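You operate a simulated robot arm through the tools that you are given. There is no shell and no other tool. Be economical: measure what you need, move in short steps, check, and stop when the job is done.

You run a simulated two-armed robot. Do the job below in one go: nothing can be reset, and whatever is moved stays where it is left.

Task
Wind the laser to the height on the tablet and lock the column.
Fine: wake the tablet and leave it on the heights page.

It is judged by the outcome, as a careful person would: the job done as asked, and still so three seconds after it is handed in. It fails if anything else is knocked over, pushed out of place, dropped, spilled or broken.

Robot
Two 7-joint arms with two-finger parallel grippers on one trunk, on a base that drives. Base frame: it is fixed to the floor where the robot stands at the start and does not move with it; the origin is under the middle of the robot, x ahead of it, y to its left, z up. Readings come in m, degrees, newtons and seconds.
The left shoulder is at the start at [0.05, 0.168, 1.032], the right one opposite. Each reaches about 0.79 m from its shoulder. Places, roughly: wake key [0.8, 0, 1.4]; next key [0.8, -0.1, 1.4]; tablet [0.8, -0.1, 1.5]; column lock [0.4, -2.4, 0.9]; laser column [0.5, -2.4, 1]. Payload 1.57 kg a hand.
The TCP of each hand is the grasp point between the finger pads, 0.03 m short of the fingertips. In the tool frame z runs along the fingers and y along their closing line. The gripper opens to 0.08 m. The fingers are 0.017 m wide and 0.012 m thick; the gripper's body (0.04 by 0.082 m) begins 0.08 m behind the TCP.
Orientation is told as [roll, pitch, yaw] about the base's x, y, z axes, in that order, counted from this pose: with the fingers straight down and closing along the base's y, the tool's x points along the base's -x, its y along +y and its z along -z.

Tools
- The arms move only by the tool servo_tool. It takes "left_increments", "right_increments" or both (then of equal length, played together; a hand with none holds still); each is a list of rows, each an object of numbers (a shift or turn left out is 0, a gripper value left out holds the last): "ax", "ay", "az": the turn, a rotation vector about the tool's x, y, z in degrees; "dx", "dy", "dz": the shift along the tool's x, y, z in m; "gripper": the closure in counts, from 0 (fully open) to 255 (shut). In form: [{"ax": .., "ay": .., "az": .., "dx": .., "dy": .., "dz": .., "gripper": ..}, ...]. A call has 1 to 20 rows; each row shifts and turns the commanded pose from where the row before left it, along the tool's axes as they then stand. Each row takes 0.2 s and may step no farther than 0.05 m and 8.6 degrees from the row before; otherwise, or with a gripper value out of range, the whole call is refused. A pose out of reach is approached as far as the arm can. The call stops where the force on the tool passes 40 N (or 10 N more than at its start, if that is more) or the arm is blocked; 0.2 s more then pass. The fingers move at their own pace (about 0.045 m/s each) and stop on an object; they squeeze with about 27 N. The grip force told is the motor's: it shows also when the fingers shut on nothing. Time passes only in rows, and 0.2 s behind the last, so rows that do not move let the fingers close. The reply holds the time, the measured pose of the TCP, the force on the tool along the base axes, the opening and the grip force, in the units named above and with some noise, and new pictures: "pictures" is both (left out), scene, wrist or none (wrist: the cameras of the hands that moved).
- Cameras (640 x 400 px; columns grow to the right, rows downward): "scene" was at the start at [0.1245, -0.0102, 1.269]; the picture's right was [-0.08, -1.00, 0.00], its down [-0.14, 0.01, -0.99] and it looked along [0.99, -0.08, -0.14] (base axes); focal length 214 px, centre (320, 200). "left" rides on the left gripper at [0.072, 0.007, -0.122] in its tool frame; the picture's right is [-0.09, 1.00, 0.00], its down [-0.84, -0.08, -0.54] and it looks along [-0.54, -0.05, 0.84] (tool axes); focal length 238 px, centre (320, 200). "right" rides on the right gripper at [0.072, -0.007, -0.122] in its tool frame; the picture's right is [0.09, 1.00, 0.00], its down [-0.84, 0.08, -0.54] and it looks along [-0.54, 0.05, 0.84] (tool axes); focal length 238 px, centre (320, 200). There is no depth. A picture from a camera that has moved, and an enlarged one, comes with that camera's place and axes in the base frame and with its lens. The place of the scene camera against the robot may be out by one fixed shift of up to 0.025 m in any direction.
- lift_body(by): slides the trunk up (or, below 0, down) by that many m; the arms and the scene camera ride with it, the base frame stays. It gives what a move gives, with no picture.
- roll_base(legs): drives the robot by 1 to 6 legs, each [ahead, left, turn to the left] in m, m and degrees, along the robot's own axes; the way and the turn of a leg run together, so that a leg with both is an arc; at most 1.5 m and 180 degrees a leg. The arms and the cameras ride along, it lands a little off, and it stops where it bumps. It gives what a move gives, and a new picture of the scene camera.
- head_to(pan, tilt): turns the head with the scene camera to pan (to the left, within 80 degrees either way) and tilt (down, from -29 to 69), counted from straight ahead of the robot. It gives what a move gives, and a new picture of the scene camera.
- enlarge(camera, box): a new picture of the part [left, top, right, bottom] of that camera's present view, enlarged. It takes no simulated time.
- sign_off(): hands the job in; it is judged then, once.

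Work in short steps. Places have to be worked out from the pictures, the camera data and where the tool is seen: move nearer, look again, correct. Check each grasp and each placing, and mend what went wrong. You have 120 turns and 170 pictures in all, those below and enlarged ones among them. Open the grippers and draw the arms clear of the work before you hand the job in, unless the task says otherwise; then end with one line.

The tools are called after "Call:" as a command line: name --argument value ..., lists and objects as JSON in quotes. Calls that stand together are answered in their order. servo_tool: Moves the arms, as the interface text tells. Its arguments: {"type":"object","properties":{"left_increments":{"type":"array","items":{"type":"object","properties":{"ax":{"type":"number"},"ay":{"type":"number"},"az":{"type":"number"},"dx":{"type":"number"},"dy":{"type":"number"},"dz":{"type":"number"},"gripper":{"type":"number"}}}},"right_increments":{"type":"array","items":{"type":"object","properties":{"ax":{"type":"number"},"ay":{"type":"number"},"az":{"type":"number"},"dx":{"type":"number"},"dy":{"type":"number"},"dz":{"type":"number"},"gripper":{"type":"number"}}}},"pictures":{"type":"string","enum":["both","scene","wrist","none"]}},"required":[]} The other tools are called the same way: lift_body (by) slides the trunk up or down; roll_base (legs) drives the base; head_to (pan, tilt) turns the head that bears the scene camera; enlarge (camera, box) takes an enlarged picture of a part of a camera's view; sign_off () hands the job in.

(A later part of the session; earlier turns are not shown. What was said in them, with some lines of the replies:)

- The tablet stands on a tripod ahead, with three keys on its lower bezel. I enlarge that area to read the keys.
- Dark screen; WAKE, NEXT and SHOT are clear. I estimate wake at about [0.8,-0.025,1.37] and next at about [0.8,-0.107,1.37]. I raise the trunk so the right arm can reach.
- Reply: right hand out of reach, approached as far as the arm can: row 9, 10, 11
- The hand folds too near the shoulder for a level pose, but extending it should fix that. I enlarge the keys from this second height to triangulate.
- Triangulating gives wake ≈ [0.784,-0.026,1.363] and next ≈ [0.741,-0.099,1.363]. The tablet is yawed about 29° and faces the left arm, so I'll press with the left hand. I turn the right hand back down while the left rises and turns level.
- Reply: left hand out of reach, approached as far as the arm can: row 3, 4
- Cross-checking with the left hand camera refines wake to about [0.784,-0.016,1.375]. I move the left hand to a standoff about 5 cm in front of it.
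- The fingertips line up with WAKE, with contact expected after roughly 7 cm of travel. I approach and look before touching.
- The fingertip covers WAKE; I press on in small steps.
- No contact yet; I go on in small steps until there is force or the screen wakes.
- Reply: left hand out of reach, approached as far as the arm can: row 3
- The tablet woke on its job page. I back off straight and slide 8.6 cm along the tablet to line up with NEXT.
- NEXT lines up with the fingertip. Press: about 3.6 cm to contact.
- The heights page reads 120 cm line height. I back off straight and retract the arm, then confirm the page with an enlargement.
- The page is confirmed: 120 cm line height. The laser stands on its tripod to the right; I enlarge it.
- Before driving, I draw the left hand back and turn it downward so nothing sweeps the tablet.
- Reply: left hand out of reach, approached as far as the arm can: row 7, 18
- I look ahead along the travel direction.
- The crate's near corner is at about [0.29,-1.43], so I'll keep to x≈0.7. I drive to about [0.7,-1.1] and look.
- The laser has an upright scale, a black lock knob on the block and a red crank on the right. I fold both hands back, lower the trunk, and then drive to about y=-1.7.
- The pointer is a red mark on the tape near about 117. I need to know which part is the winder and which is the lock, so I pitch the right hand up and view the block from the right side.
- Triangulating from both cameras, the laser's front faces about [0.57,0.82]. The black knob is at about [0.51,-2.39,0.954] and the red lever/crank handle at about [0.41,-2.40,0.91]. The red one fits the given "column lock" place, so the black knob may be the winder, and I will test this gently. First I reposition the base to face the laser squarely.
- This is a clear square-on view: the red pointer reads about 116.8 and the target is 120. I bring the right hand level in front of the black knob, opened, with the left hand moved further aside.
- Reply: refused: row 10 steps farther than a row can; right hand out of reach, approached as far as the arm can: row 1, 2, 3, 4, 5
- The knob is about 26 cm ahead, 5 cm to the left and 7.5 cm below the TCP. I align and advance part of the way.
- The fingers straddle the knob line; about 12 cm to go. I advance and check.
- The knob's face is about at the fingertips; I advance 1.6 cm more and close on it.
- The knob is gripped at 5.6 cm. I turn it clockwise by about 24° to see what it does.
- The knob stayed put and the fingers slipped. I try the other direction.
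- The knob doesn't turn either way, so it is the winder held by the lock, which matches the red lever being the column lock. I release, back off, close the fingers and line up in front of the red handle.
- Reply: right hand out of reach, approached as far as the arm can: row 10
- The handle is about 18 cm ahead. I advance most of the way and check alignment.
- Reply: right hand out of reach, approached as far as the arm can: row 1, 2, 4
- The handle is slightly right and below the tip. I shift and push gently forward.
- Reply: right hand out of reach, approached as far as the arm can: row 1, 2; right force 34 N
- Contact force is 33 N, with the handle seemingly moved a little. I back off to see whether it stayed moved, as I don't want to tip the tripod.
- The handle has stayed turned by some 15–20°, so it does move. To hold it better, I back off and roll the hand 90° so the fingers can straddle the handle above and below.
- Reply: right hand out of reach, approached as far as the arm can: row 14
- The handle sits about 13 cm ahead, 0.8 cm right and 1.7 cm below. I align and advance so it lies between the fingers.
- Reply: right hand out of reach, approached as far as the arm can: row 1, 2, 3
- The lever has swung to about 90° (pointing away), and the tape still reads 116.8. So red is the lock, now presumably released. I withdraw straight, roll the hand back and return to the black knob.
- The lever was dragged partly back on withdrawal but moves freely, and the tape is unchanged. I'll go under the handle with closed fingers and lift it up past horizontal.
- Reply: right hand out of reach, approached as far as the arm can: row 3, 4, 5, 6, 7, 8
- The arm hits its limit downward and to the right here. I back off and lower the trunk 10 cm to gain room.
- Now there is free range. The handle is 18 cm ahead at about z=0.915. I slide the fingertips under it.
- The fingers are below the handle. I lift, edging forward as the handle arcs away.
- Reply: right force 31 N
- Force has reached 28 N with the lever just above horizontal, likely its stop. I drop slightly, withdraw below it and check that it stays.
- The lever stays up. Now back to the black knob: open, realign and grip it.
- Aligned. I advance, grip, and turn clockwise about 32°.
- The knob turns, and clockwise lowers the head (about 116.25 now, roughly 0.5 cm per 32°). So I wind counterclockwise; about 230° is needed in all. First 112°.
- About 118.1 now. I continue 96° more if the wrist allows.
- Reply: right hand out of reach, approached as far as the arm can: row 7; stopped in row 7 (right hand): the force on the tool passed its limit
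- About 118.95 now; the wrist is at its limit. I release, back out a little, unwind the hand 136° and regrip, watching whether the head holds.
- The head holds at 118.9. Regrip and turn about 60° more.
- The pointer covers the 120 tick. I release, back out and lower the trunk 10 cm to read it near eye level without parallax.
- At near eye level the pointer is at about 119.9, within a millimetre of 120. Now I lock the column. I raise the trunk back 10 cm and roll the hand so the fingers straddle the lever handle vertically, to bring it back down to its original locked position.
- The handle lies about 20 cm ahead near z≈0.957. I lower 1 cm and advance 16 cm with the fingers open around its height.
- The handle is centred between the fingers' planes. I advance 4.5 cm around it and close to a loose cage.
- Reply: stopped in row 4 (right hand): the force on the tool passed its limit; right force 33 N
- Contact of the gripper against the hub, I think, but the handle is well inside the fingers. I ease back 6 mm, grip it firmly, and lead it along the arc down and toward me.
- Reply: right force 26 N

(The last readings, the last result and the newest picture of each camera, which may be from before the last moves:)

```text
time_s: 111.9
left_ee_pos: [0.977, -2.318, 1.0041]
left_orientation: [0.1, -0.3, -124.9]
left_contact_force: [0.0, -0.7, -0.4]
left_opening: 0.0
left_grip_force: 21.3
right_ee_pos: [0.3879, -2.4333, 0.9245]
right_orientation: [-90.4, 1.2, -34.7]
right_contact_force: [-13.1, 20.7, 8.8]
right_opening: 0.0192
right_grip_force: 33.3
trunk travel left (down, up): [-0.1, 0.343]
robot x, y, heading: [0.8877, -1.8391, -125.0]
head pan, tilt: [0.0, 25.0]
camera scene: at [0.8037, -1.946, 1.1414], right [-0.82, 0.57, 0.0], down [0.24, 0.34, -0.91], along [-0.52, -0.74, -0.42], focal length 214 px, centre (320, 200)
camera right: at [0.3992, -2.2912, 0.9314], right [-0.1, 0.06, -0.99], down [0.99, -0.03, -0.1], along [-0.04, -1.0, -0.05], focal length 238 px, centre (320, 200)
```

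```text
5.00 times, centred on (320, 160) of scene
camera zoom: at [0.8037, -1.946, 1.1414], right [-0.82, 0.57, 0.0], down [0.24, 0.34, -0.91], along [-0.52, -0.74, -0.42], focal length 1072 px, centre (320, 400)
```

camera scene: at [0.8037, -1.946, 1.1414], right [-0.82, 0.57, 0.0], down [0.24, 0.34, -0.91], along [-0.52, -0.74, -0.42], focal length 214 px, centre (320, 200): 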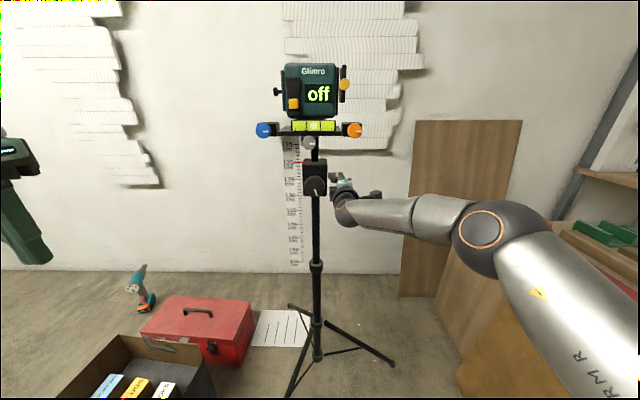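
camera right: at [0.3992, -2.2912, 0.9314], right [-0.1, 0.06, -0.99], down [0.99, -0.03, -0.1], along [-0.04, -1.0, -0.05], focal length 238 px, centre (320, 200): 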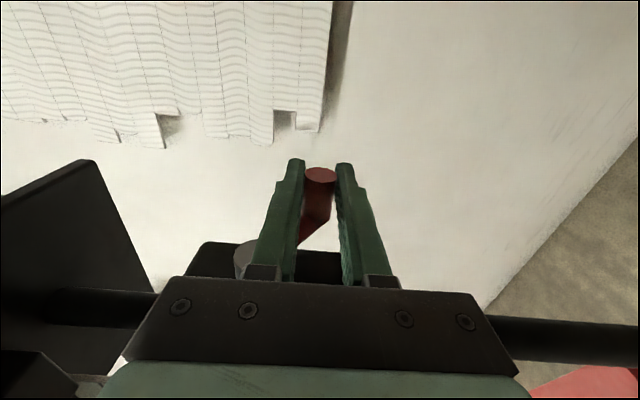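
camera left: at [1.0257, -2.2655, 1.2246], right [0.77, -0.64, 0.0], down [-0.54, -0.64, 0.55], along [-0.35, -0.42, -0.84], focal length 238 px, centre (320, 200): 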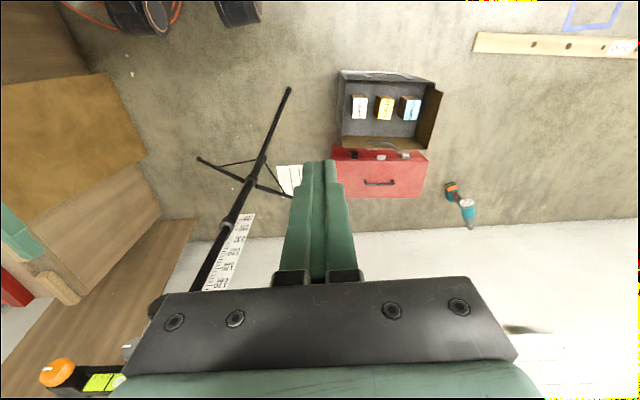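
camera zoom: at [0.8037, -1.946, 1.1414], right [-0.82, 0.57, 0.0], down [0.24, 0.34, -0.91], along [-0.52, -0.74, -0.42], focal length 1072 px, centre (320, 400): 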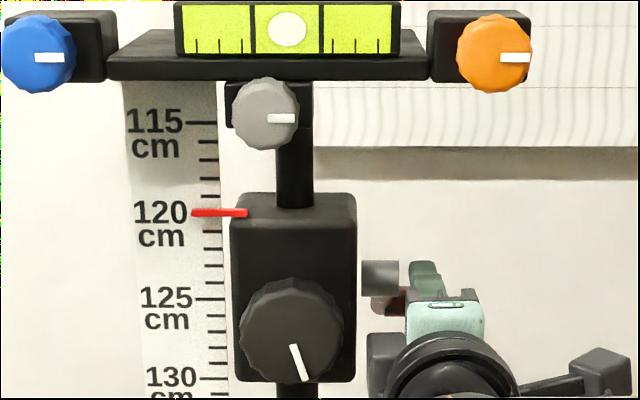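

The lever is at about 45° and firmly held, with some side load. I shift right 4 mm and continue the arc back toward vertical.

Call:
servo_tool --right_increments '[{"dx": 0.004}, {"dy": 0.005, "dz": -0.006}, {"dy": 0.004, "dz": -0.007}, {"dy": 0.003, "dz": -0.008}, {"dy": 0.001, "dz": -0.008}, {"dz": -0.006}]'

Call:
enlarge --camera "scene" --box '[280, 120, 360, 200]'

```text
time_s: 113.3
left_ee_pos: [0.9776, -2.3196, 1.0026]
left_orientation: [0.1, -0.1, -124.8]
left_contact_force: [0.6, 0.7, 0.4]
left_opening: 0.0
left_grip_force: 21.9
right_ee_pos: [0.409, -2.4082, 0.9046]
right_orientation: [-89.6, 1.3, -33.8]
right_contact_force: [-13.1, 0.1, -15.2]
right_opening: 0.0199
right_grip_force: 33.1
trunk travel left (down, up): [-0.1, 0.343]
robot x, y, heading: [0.89, -1.8395, -124.7]
head pan, tilt: [0.0, 25.0]
camera scene: at [0.8024, -1.9503, 1.1409], right [-0.82, 0.57, 0.0], down [0.24, 0.35, -0.91], along [-0.52, -0.74, -0.43], focal length 214 px, centre (320, 200)
camera right: at [0.4181, -2.2651, 0.9131], right [-0.09, 0.07, -0.99], down [1.0, -0.01, -0.09], along [-0.02, -1.0, -0.07], focal length 238 px, centre (320, 200)
```

scene: 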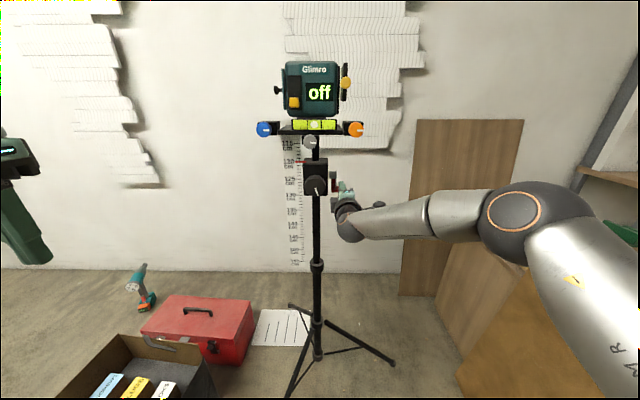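
right: 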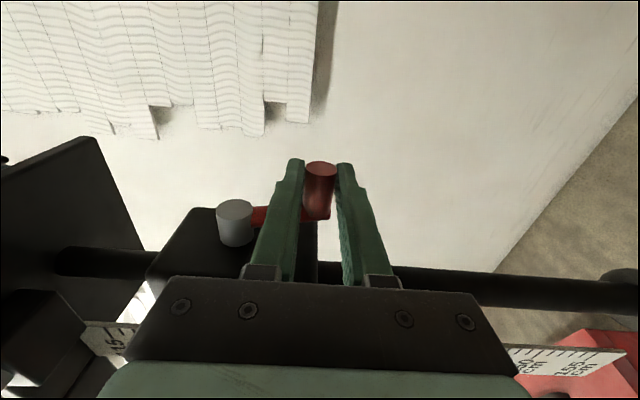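

```text
5.00 times, centred on (320, 160) of scene
camera zoom: at [0.8024, -1.9503, 1.1409], right [-0.82, 0.57, 0.0], down [0.24, 0.35, -0.91], along [-0.52, -0.74, -0.43], focal length 1072 px, centre (320, 400)
```

zoom: 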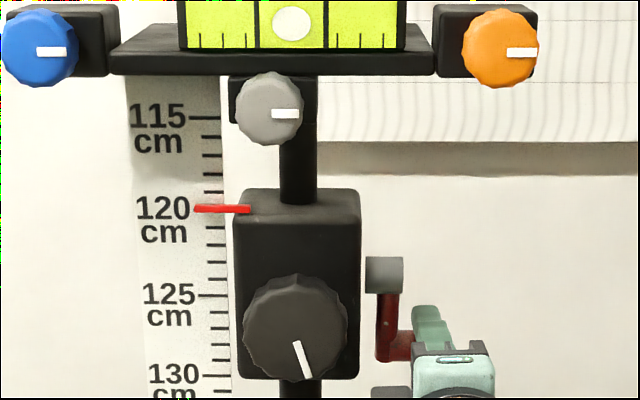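

The lever is nearly vertical and the tape still reads 120. I pull back a bit more to bring it firmly to its stop.

Call:
servo_tool --right_increments '[{"dz": -0.005, "dy": -0.001}, {"dz": -0.005}, {"dz": -0.004}]'

Call:
enlarge --camera "scene" --box '[280, 120, 360, 200]'

```text
time_s: 114.1
left_ee_pos: [0.9773, -2.3208, 1.0016]
left_orientation: [0.0, -0.1, -124.8]
left_contact_force: [0.7, -0.6, -0.1]
left_opening: 0.0001
left_grip_force: 21.3
right_ee_pos: [0.4178, -2.3967, 0.9023]
right_orientation: [-89.3, 1.2, -34.0]
right_contact_force: [-6.3, 0.1, -26.0]
right_opening: 0.02
right_grip_force: 33.5
trunk travel left (down, up): [-0.1, 0.343]
robot x, y, heading: [0.8895, -1.8388, -124.8]
head pan, tilt: [0.0, 25.0]
camera scene: at [0.8023, -1.9511, 1.1409], right [-0.82, 0.57, 0.0], down [0.24, 0.35, -0.9], along [-0.52, -0.74, -0.43], focal length 214 px, centre (320, 200)
camera right: at [0.4262, -2.2542, 0.9115], right [-0.09, 0.07, -0.99], down [1.0, -0.01, -0.09], along [-0.02, -1.0, -0.07], focal length 238 px, centre (320, 200)
```

scene: 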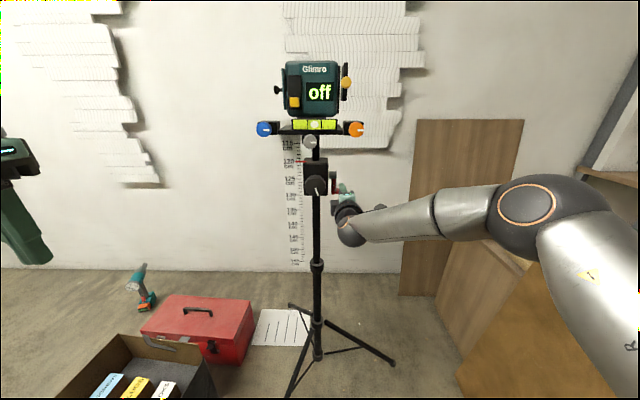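
right: 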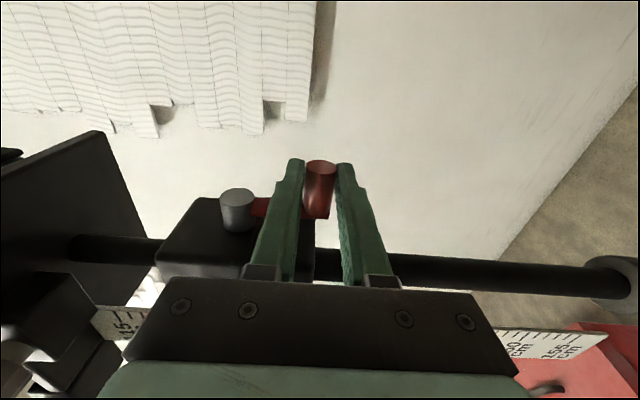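

```text
5.00 times, centred on (320, 160) of scene
camera zoom: at [0.8023, -1.9511, 1.1409], right [-0.82, 0.57, 0.0], down [0.24, 0.35, -0.9], along [-0.52, -0.74, -0.43], focal length 1072 px, centre (320, 400)
```

zoom: 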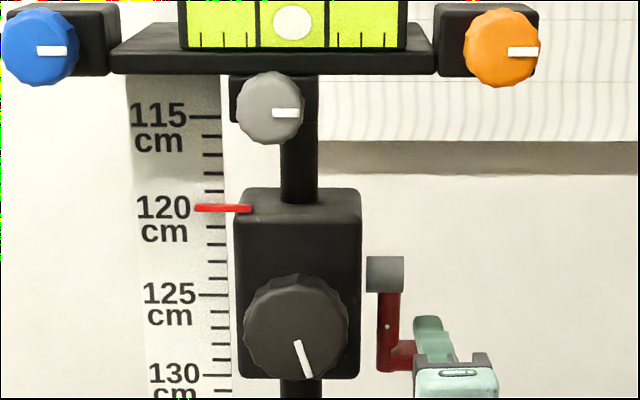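

The lever looks vertical or slightly past. I release it and back off to see its resting position and the reading.

Call:
servo_tool --right_increments '[{"gripper": 100}, {}, {}, {"dz": -0.03}, {"dz": -0.04}, {"dz": -0.04}, {"dz": -0.04}]'

Call:
enlarge --camera "scene" --box '[280, 120, 360, 200]'

Call:
enlarge --camera "right" --box '[200, 80, 420, 260]'

```text
time_s: 115.7
left_ee_pos: [0.9786, -2.3198, 1.0036]
left_orientation: [0.0, -0.4, -124.8]
left_contact_force: [-0.6, -0.5, -0.4]
left_opening: 0.0002
left_grip_force: 21.4
right_ee_pos: [0.5002, -2.2717, 0.9099]
right_orientation: [-90.3, 1.4, -34.0]
right_contact_force: [-0.3, 0.4, -1.1]
right_opening: 0.0485
right_grip_force: 0.0
trunk travel left (down, up): [-0.1, 0.343]
robot x, y, heading: [0.8883, -1.8403, -125.0]
head pan, tilt: [0.0, 25.0]
camera scene: at [0.8046, -1.949, 1.1416], right [-0.82, 0.57, 0.0], down [0.24, 0.35, -0.91], along [-0.52, -0.74, -0.42], focal length 214 px, centre (320, 200)
camera right: at [0.5097, -2.128, 0.9174], right [-0.1, 0.06, -0.99], down [0.99, -0.02, -0.1], along [-0.02, -1.0, -0.06], focal length 238 px, centre (320, 200)
```

scene: 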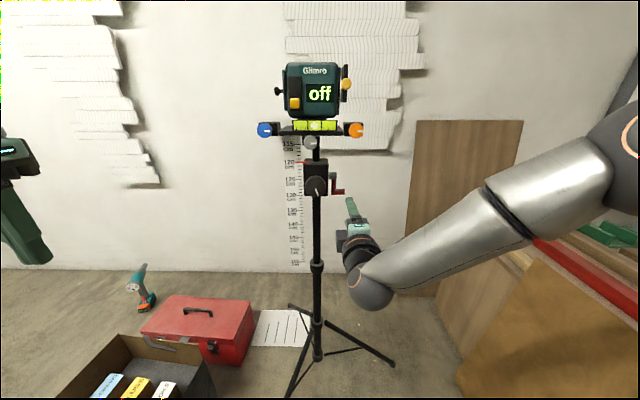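
right: 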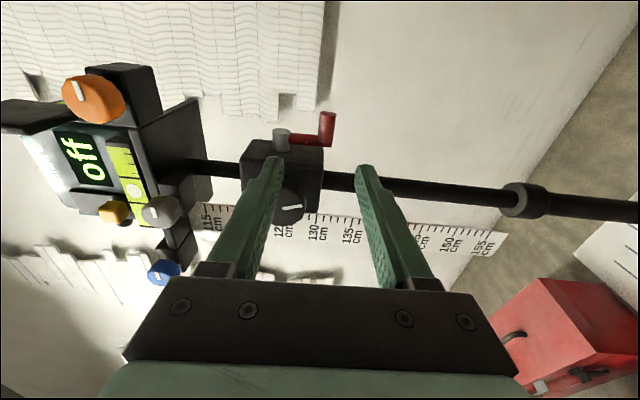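

```text
5.00 times, centred on (320, 160) of scene
camera zoom: at [0.8046, -1.949, 1.1416], right [-0.82, 0.57, 0.0], down [0.24, 0.35, -0.91], along [-0.52, -0.74, -0.42], focal length 1072 px, centre (320, 400)
```

zoom: 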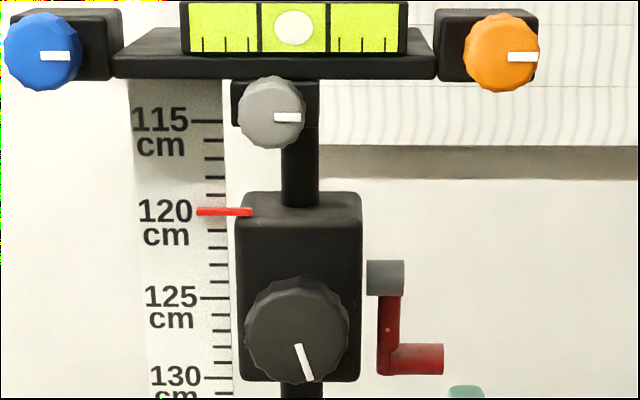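

```text
2.22 times, centred on (310, 170) of right
camera zoom: at [0.5097, -2.128, 0.9174], right [-0.1, 0.06, -0.99], down [0.99, -0.02, -0.1], along [-0.02, -1.0, -0.06], focal length 530 px, centre (342, 267)
```

zoom: 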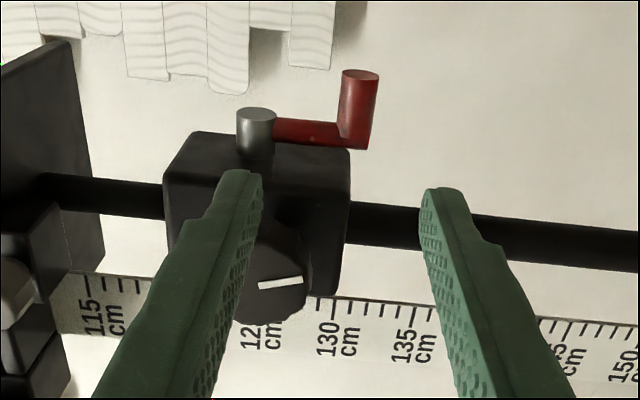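

The lever is back exactly where it was when locked, by my projection check, and the tape still reads 120. I verify the lock by gripping the knob and applying a small counterclockwise turn, which should slip if it is locked.

Call:
servo_tool --right_increments '[{"az": 8.5, "gripper": 0}, {"az": 8.5}, {"az": 8.5}, {"az": 8.5}, {"az": 8.5}, {"az": 8.5}, {"az": 8.5}, {"az": 8.5}, {"az": 8.5}, {"az": 8.5}, {"az": 5}, {"dz": -0.01}, {"dy": 0.04, "dx": -0.018}, {"dy": 0.041, "dx": -0.017}, {"dz": 0.04}, {}]'

```text
time_s: 119.1
left_ee_pos: [0.9794, -2.3189, 1.0027]
left_orientation: [0.0, -0.3, -124.7]
left_contact_force: [-0.2, 0.2, 0.7]
left_opening: 0.0002
left_grip_force: 21.1
right_ee_pos: [0.5517, -2.3415, 0.9454]
right_orientation: [-97.3, -88.6, -26.6]
right_contact_force: [-0.1, -1.9, 0.4]
right_opening: 0.08
right_grip_force: 0.1
trunk travel left (down, up): [-0.1, 0.343]
robot x, y, heading: [0.8901, -1.8372, -125.2]
head pan, tilt: [0.0, 25.0]
camera scene: at [0.8045, -1.9491, 1.1415], right [-0.82, 0.57, 0.0], down [0.24, 0.35, -0.91], along [-0.52, -0.74, -0.42], focal length 214 px, centre (320, 200)
camera right: at [0.614, -2.2357, 0.8719], right [0.82, -0.55, -0.12], down [0.38, 0.4, 0.83], along [-0.42, -0.73, 0.54], focal length 238 px, centre (320, 200)
```

scene: 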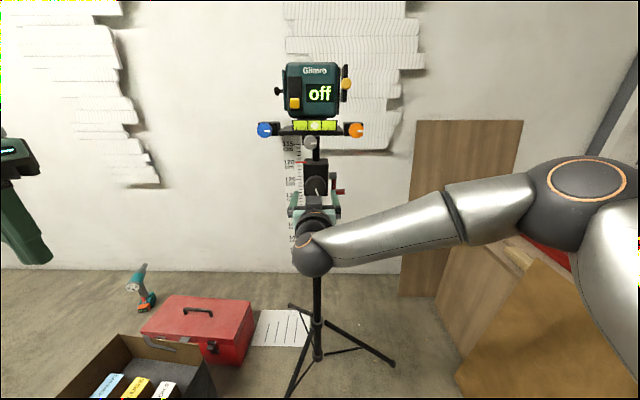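
right: 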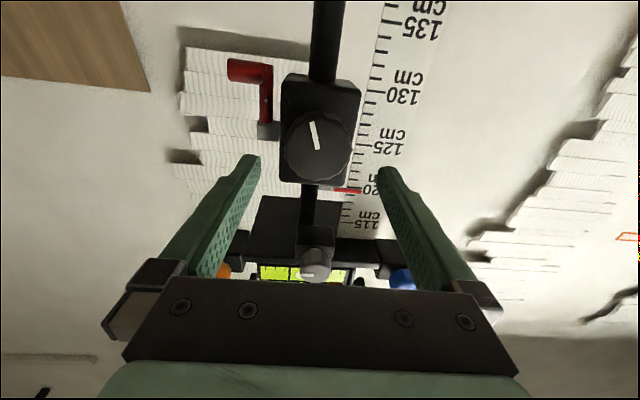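

Knob lined up. Advance, grip, and apply a 16° counterclockwise test turn.

Call:
servo_tool --right_increments '[{"dz": 0.03}, {"dz": 0.028}, {"gripper": 255}, {}, {}, {"az": -6}, {"az": -6}, {"az": -4}]' --pictures "wrist"

Call:
enlarge --camera "scene" --box '[280, 120, 360, 200]'

```text
time_s: 120.9
left_ee_pos: [0.9781, -2.32, 1.0042]
left_orientation: [0.0, -0.3, -124.7]
left_contact_force: [-0.9, 0.3, -0.4]
left_opening: 0.0
left_grip_force: 21.4
right_ee_pos: [0.5184, -2.3894, 0.946]
right_orientation: [-90.6, -72.6, -33.4]
right_contact_force: [-5.8, 5.2, 0.5]
right_opening: 0.0552
right_grip_force: 44.5
trunk travel left (down, up): [-0.1, 0.343]
robot x, y, heading: [0.8874, -1.8388, -125.0]
head pan, tilt: [0.0, 25.0]
camera right: at [0.5645, -2.2717, 0.8776], right [0.76, -0.52, -0.39], down [0.57, 0.27, 0.77], along [-0.3, -0.81, 0.5], focal length 238 px, centre (320, 200)
```

right: 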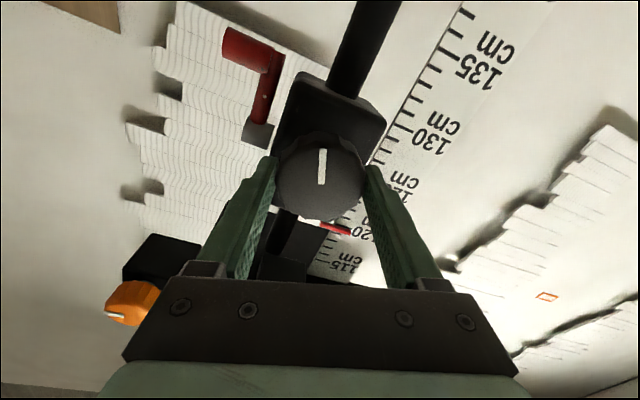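

```text
5.00 times, centred on (320, 160) of scene
camera zoom: at [0.804, -1.9485, 1.1416], right [-0.82, 0.57, 0.0], down [0.24, 0.35, -0.91], along [-0.52, -0.74, -0.42], focal length 1072 px, centre (320, 400)
```

zoom: 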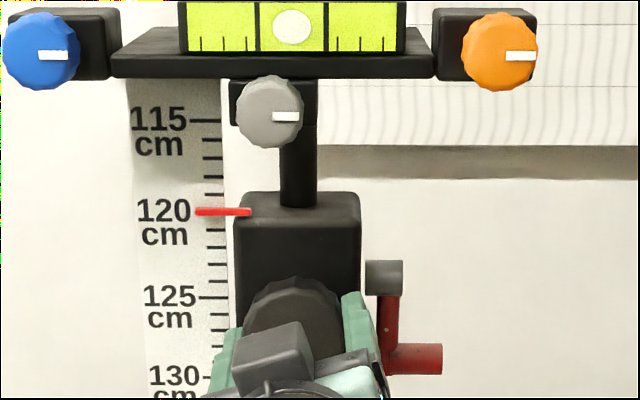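

The mark turned in the gripper's view while the tape stayed at 120, so the knob slipped and the column is locked. I release, withdraw both arms and open both grippers.

Call:
servo_tool --right_increments '[{"gripper": 0}, {}, {}, {"dz": -0.03}, {"dz": -0.04}, {"dz": -0.04}, {"dz": -0.04}, {"dz": -0.04}]' --left_increments '[{"gripper": 0}, {}, {}, {"dx": 0.03}, {"dx": 0.03}, {"dx": 0.03}, {}, {}]' --pictures "none"

Call:
roll_base --legs '[[-0.2, 0, 0]]'

Call:
enlarge --camera "scene" --box '[270, 90, 370, 220]'

```text
time_s: 122.7
left_ee_pos: [0.9984, -2.2513, 0.9877]
left_orientation: [0.0, -0.3, -124.8]
left_contact_force: [0.1, 0.3, -0.5]
left_opening: 0.08
left_grip_force: 0.1
left hand out of reach, approached as far as the arm can: row 5, 6
right_ee_pos: [0.6272, -2.2289, 0.944]
right_orientation: [-90.7, -72.7, -33.3]
right_contact_force: [-0.1, -0.2, 0.2]
right_opening: 0.0799
right_grip_force: 0.1
trunk travel left (down, up): [-0.1, 0.343]
robot x, y, heading: [0.8858, -1.8402, -124.8]
head pan, tilt: [0.0, 25.0]
```

```text
time_s: 124.3
left_ee_pos: [1.1127, -2.0889, 0.9871]
left_orientation: [0.0, -0.2, -124.8]
left_contact_force: [-0.1, 0.2, 0.5]
left_opening: 0.0801
left_grip_force: 0.0
right_ee_pos: [0.7416, -2.0657, 0.9442]
right_orientation: [-90.7, -72.6, -33.3]
right_contact_force: [0.3, 0.5, 0.2]
right_opening: 0.0802
right_grip_force: 0.2
trunk travel left (down, up): [-0.1, 0.343]
robot x, y, heading: [1.0014, -1.6747, -124.8]
head pan, tilt: [0.0, 25.0]
camera scene: at [0.9189, -1.7853, 1.1416], right [-0.82, 0.57, 0.0], down [0.24, 0.35, -0.91], along [-0.52, -0.74, -0.42], focal length 214 px, centre (320, 200)
```

scene: 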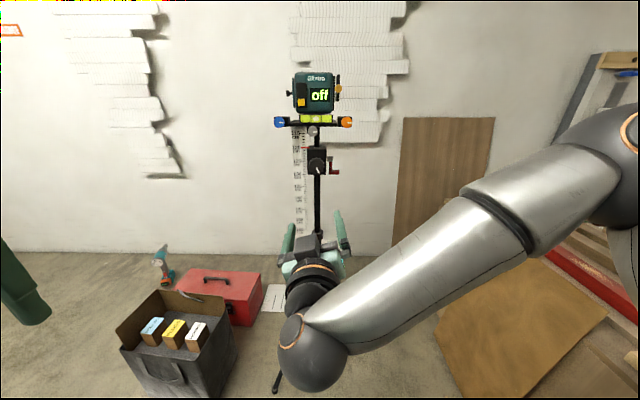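

```text
3.08 times, centred on (320, 155) of scene
camera zoom: at [0.9189, -1.7853, 1.1416], right [-0.82, 0.57, 0.0], down [0.24, 0.35, -0.91], along [-0.52, -0.74, -0.42], focal length 660 px, centre (320, 338)
```

zoom: 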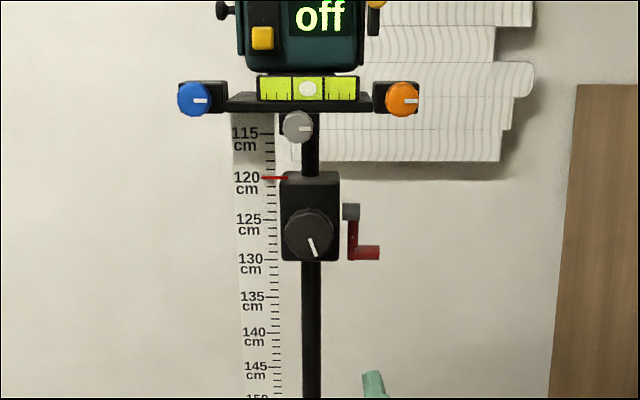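

The tape reads 120, the lock lever is down, the laser is upright and both hands are clear and open. I hand in the job.

Call:
sign_off

```text
The job is handed in.
```

The laser column is wound to the tablet's 120 cm line height (the tape reads about 119.9) and locked. The tablet was awake on its heights page when I left it, and I didn't go back to check that it stayed on.
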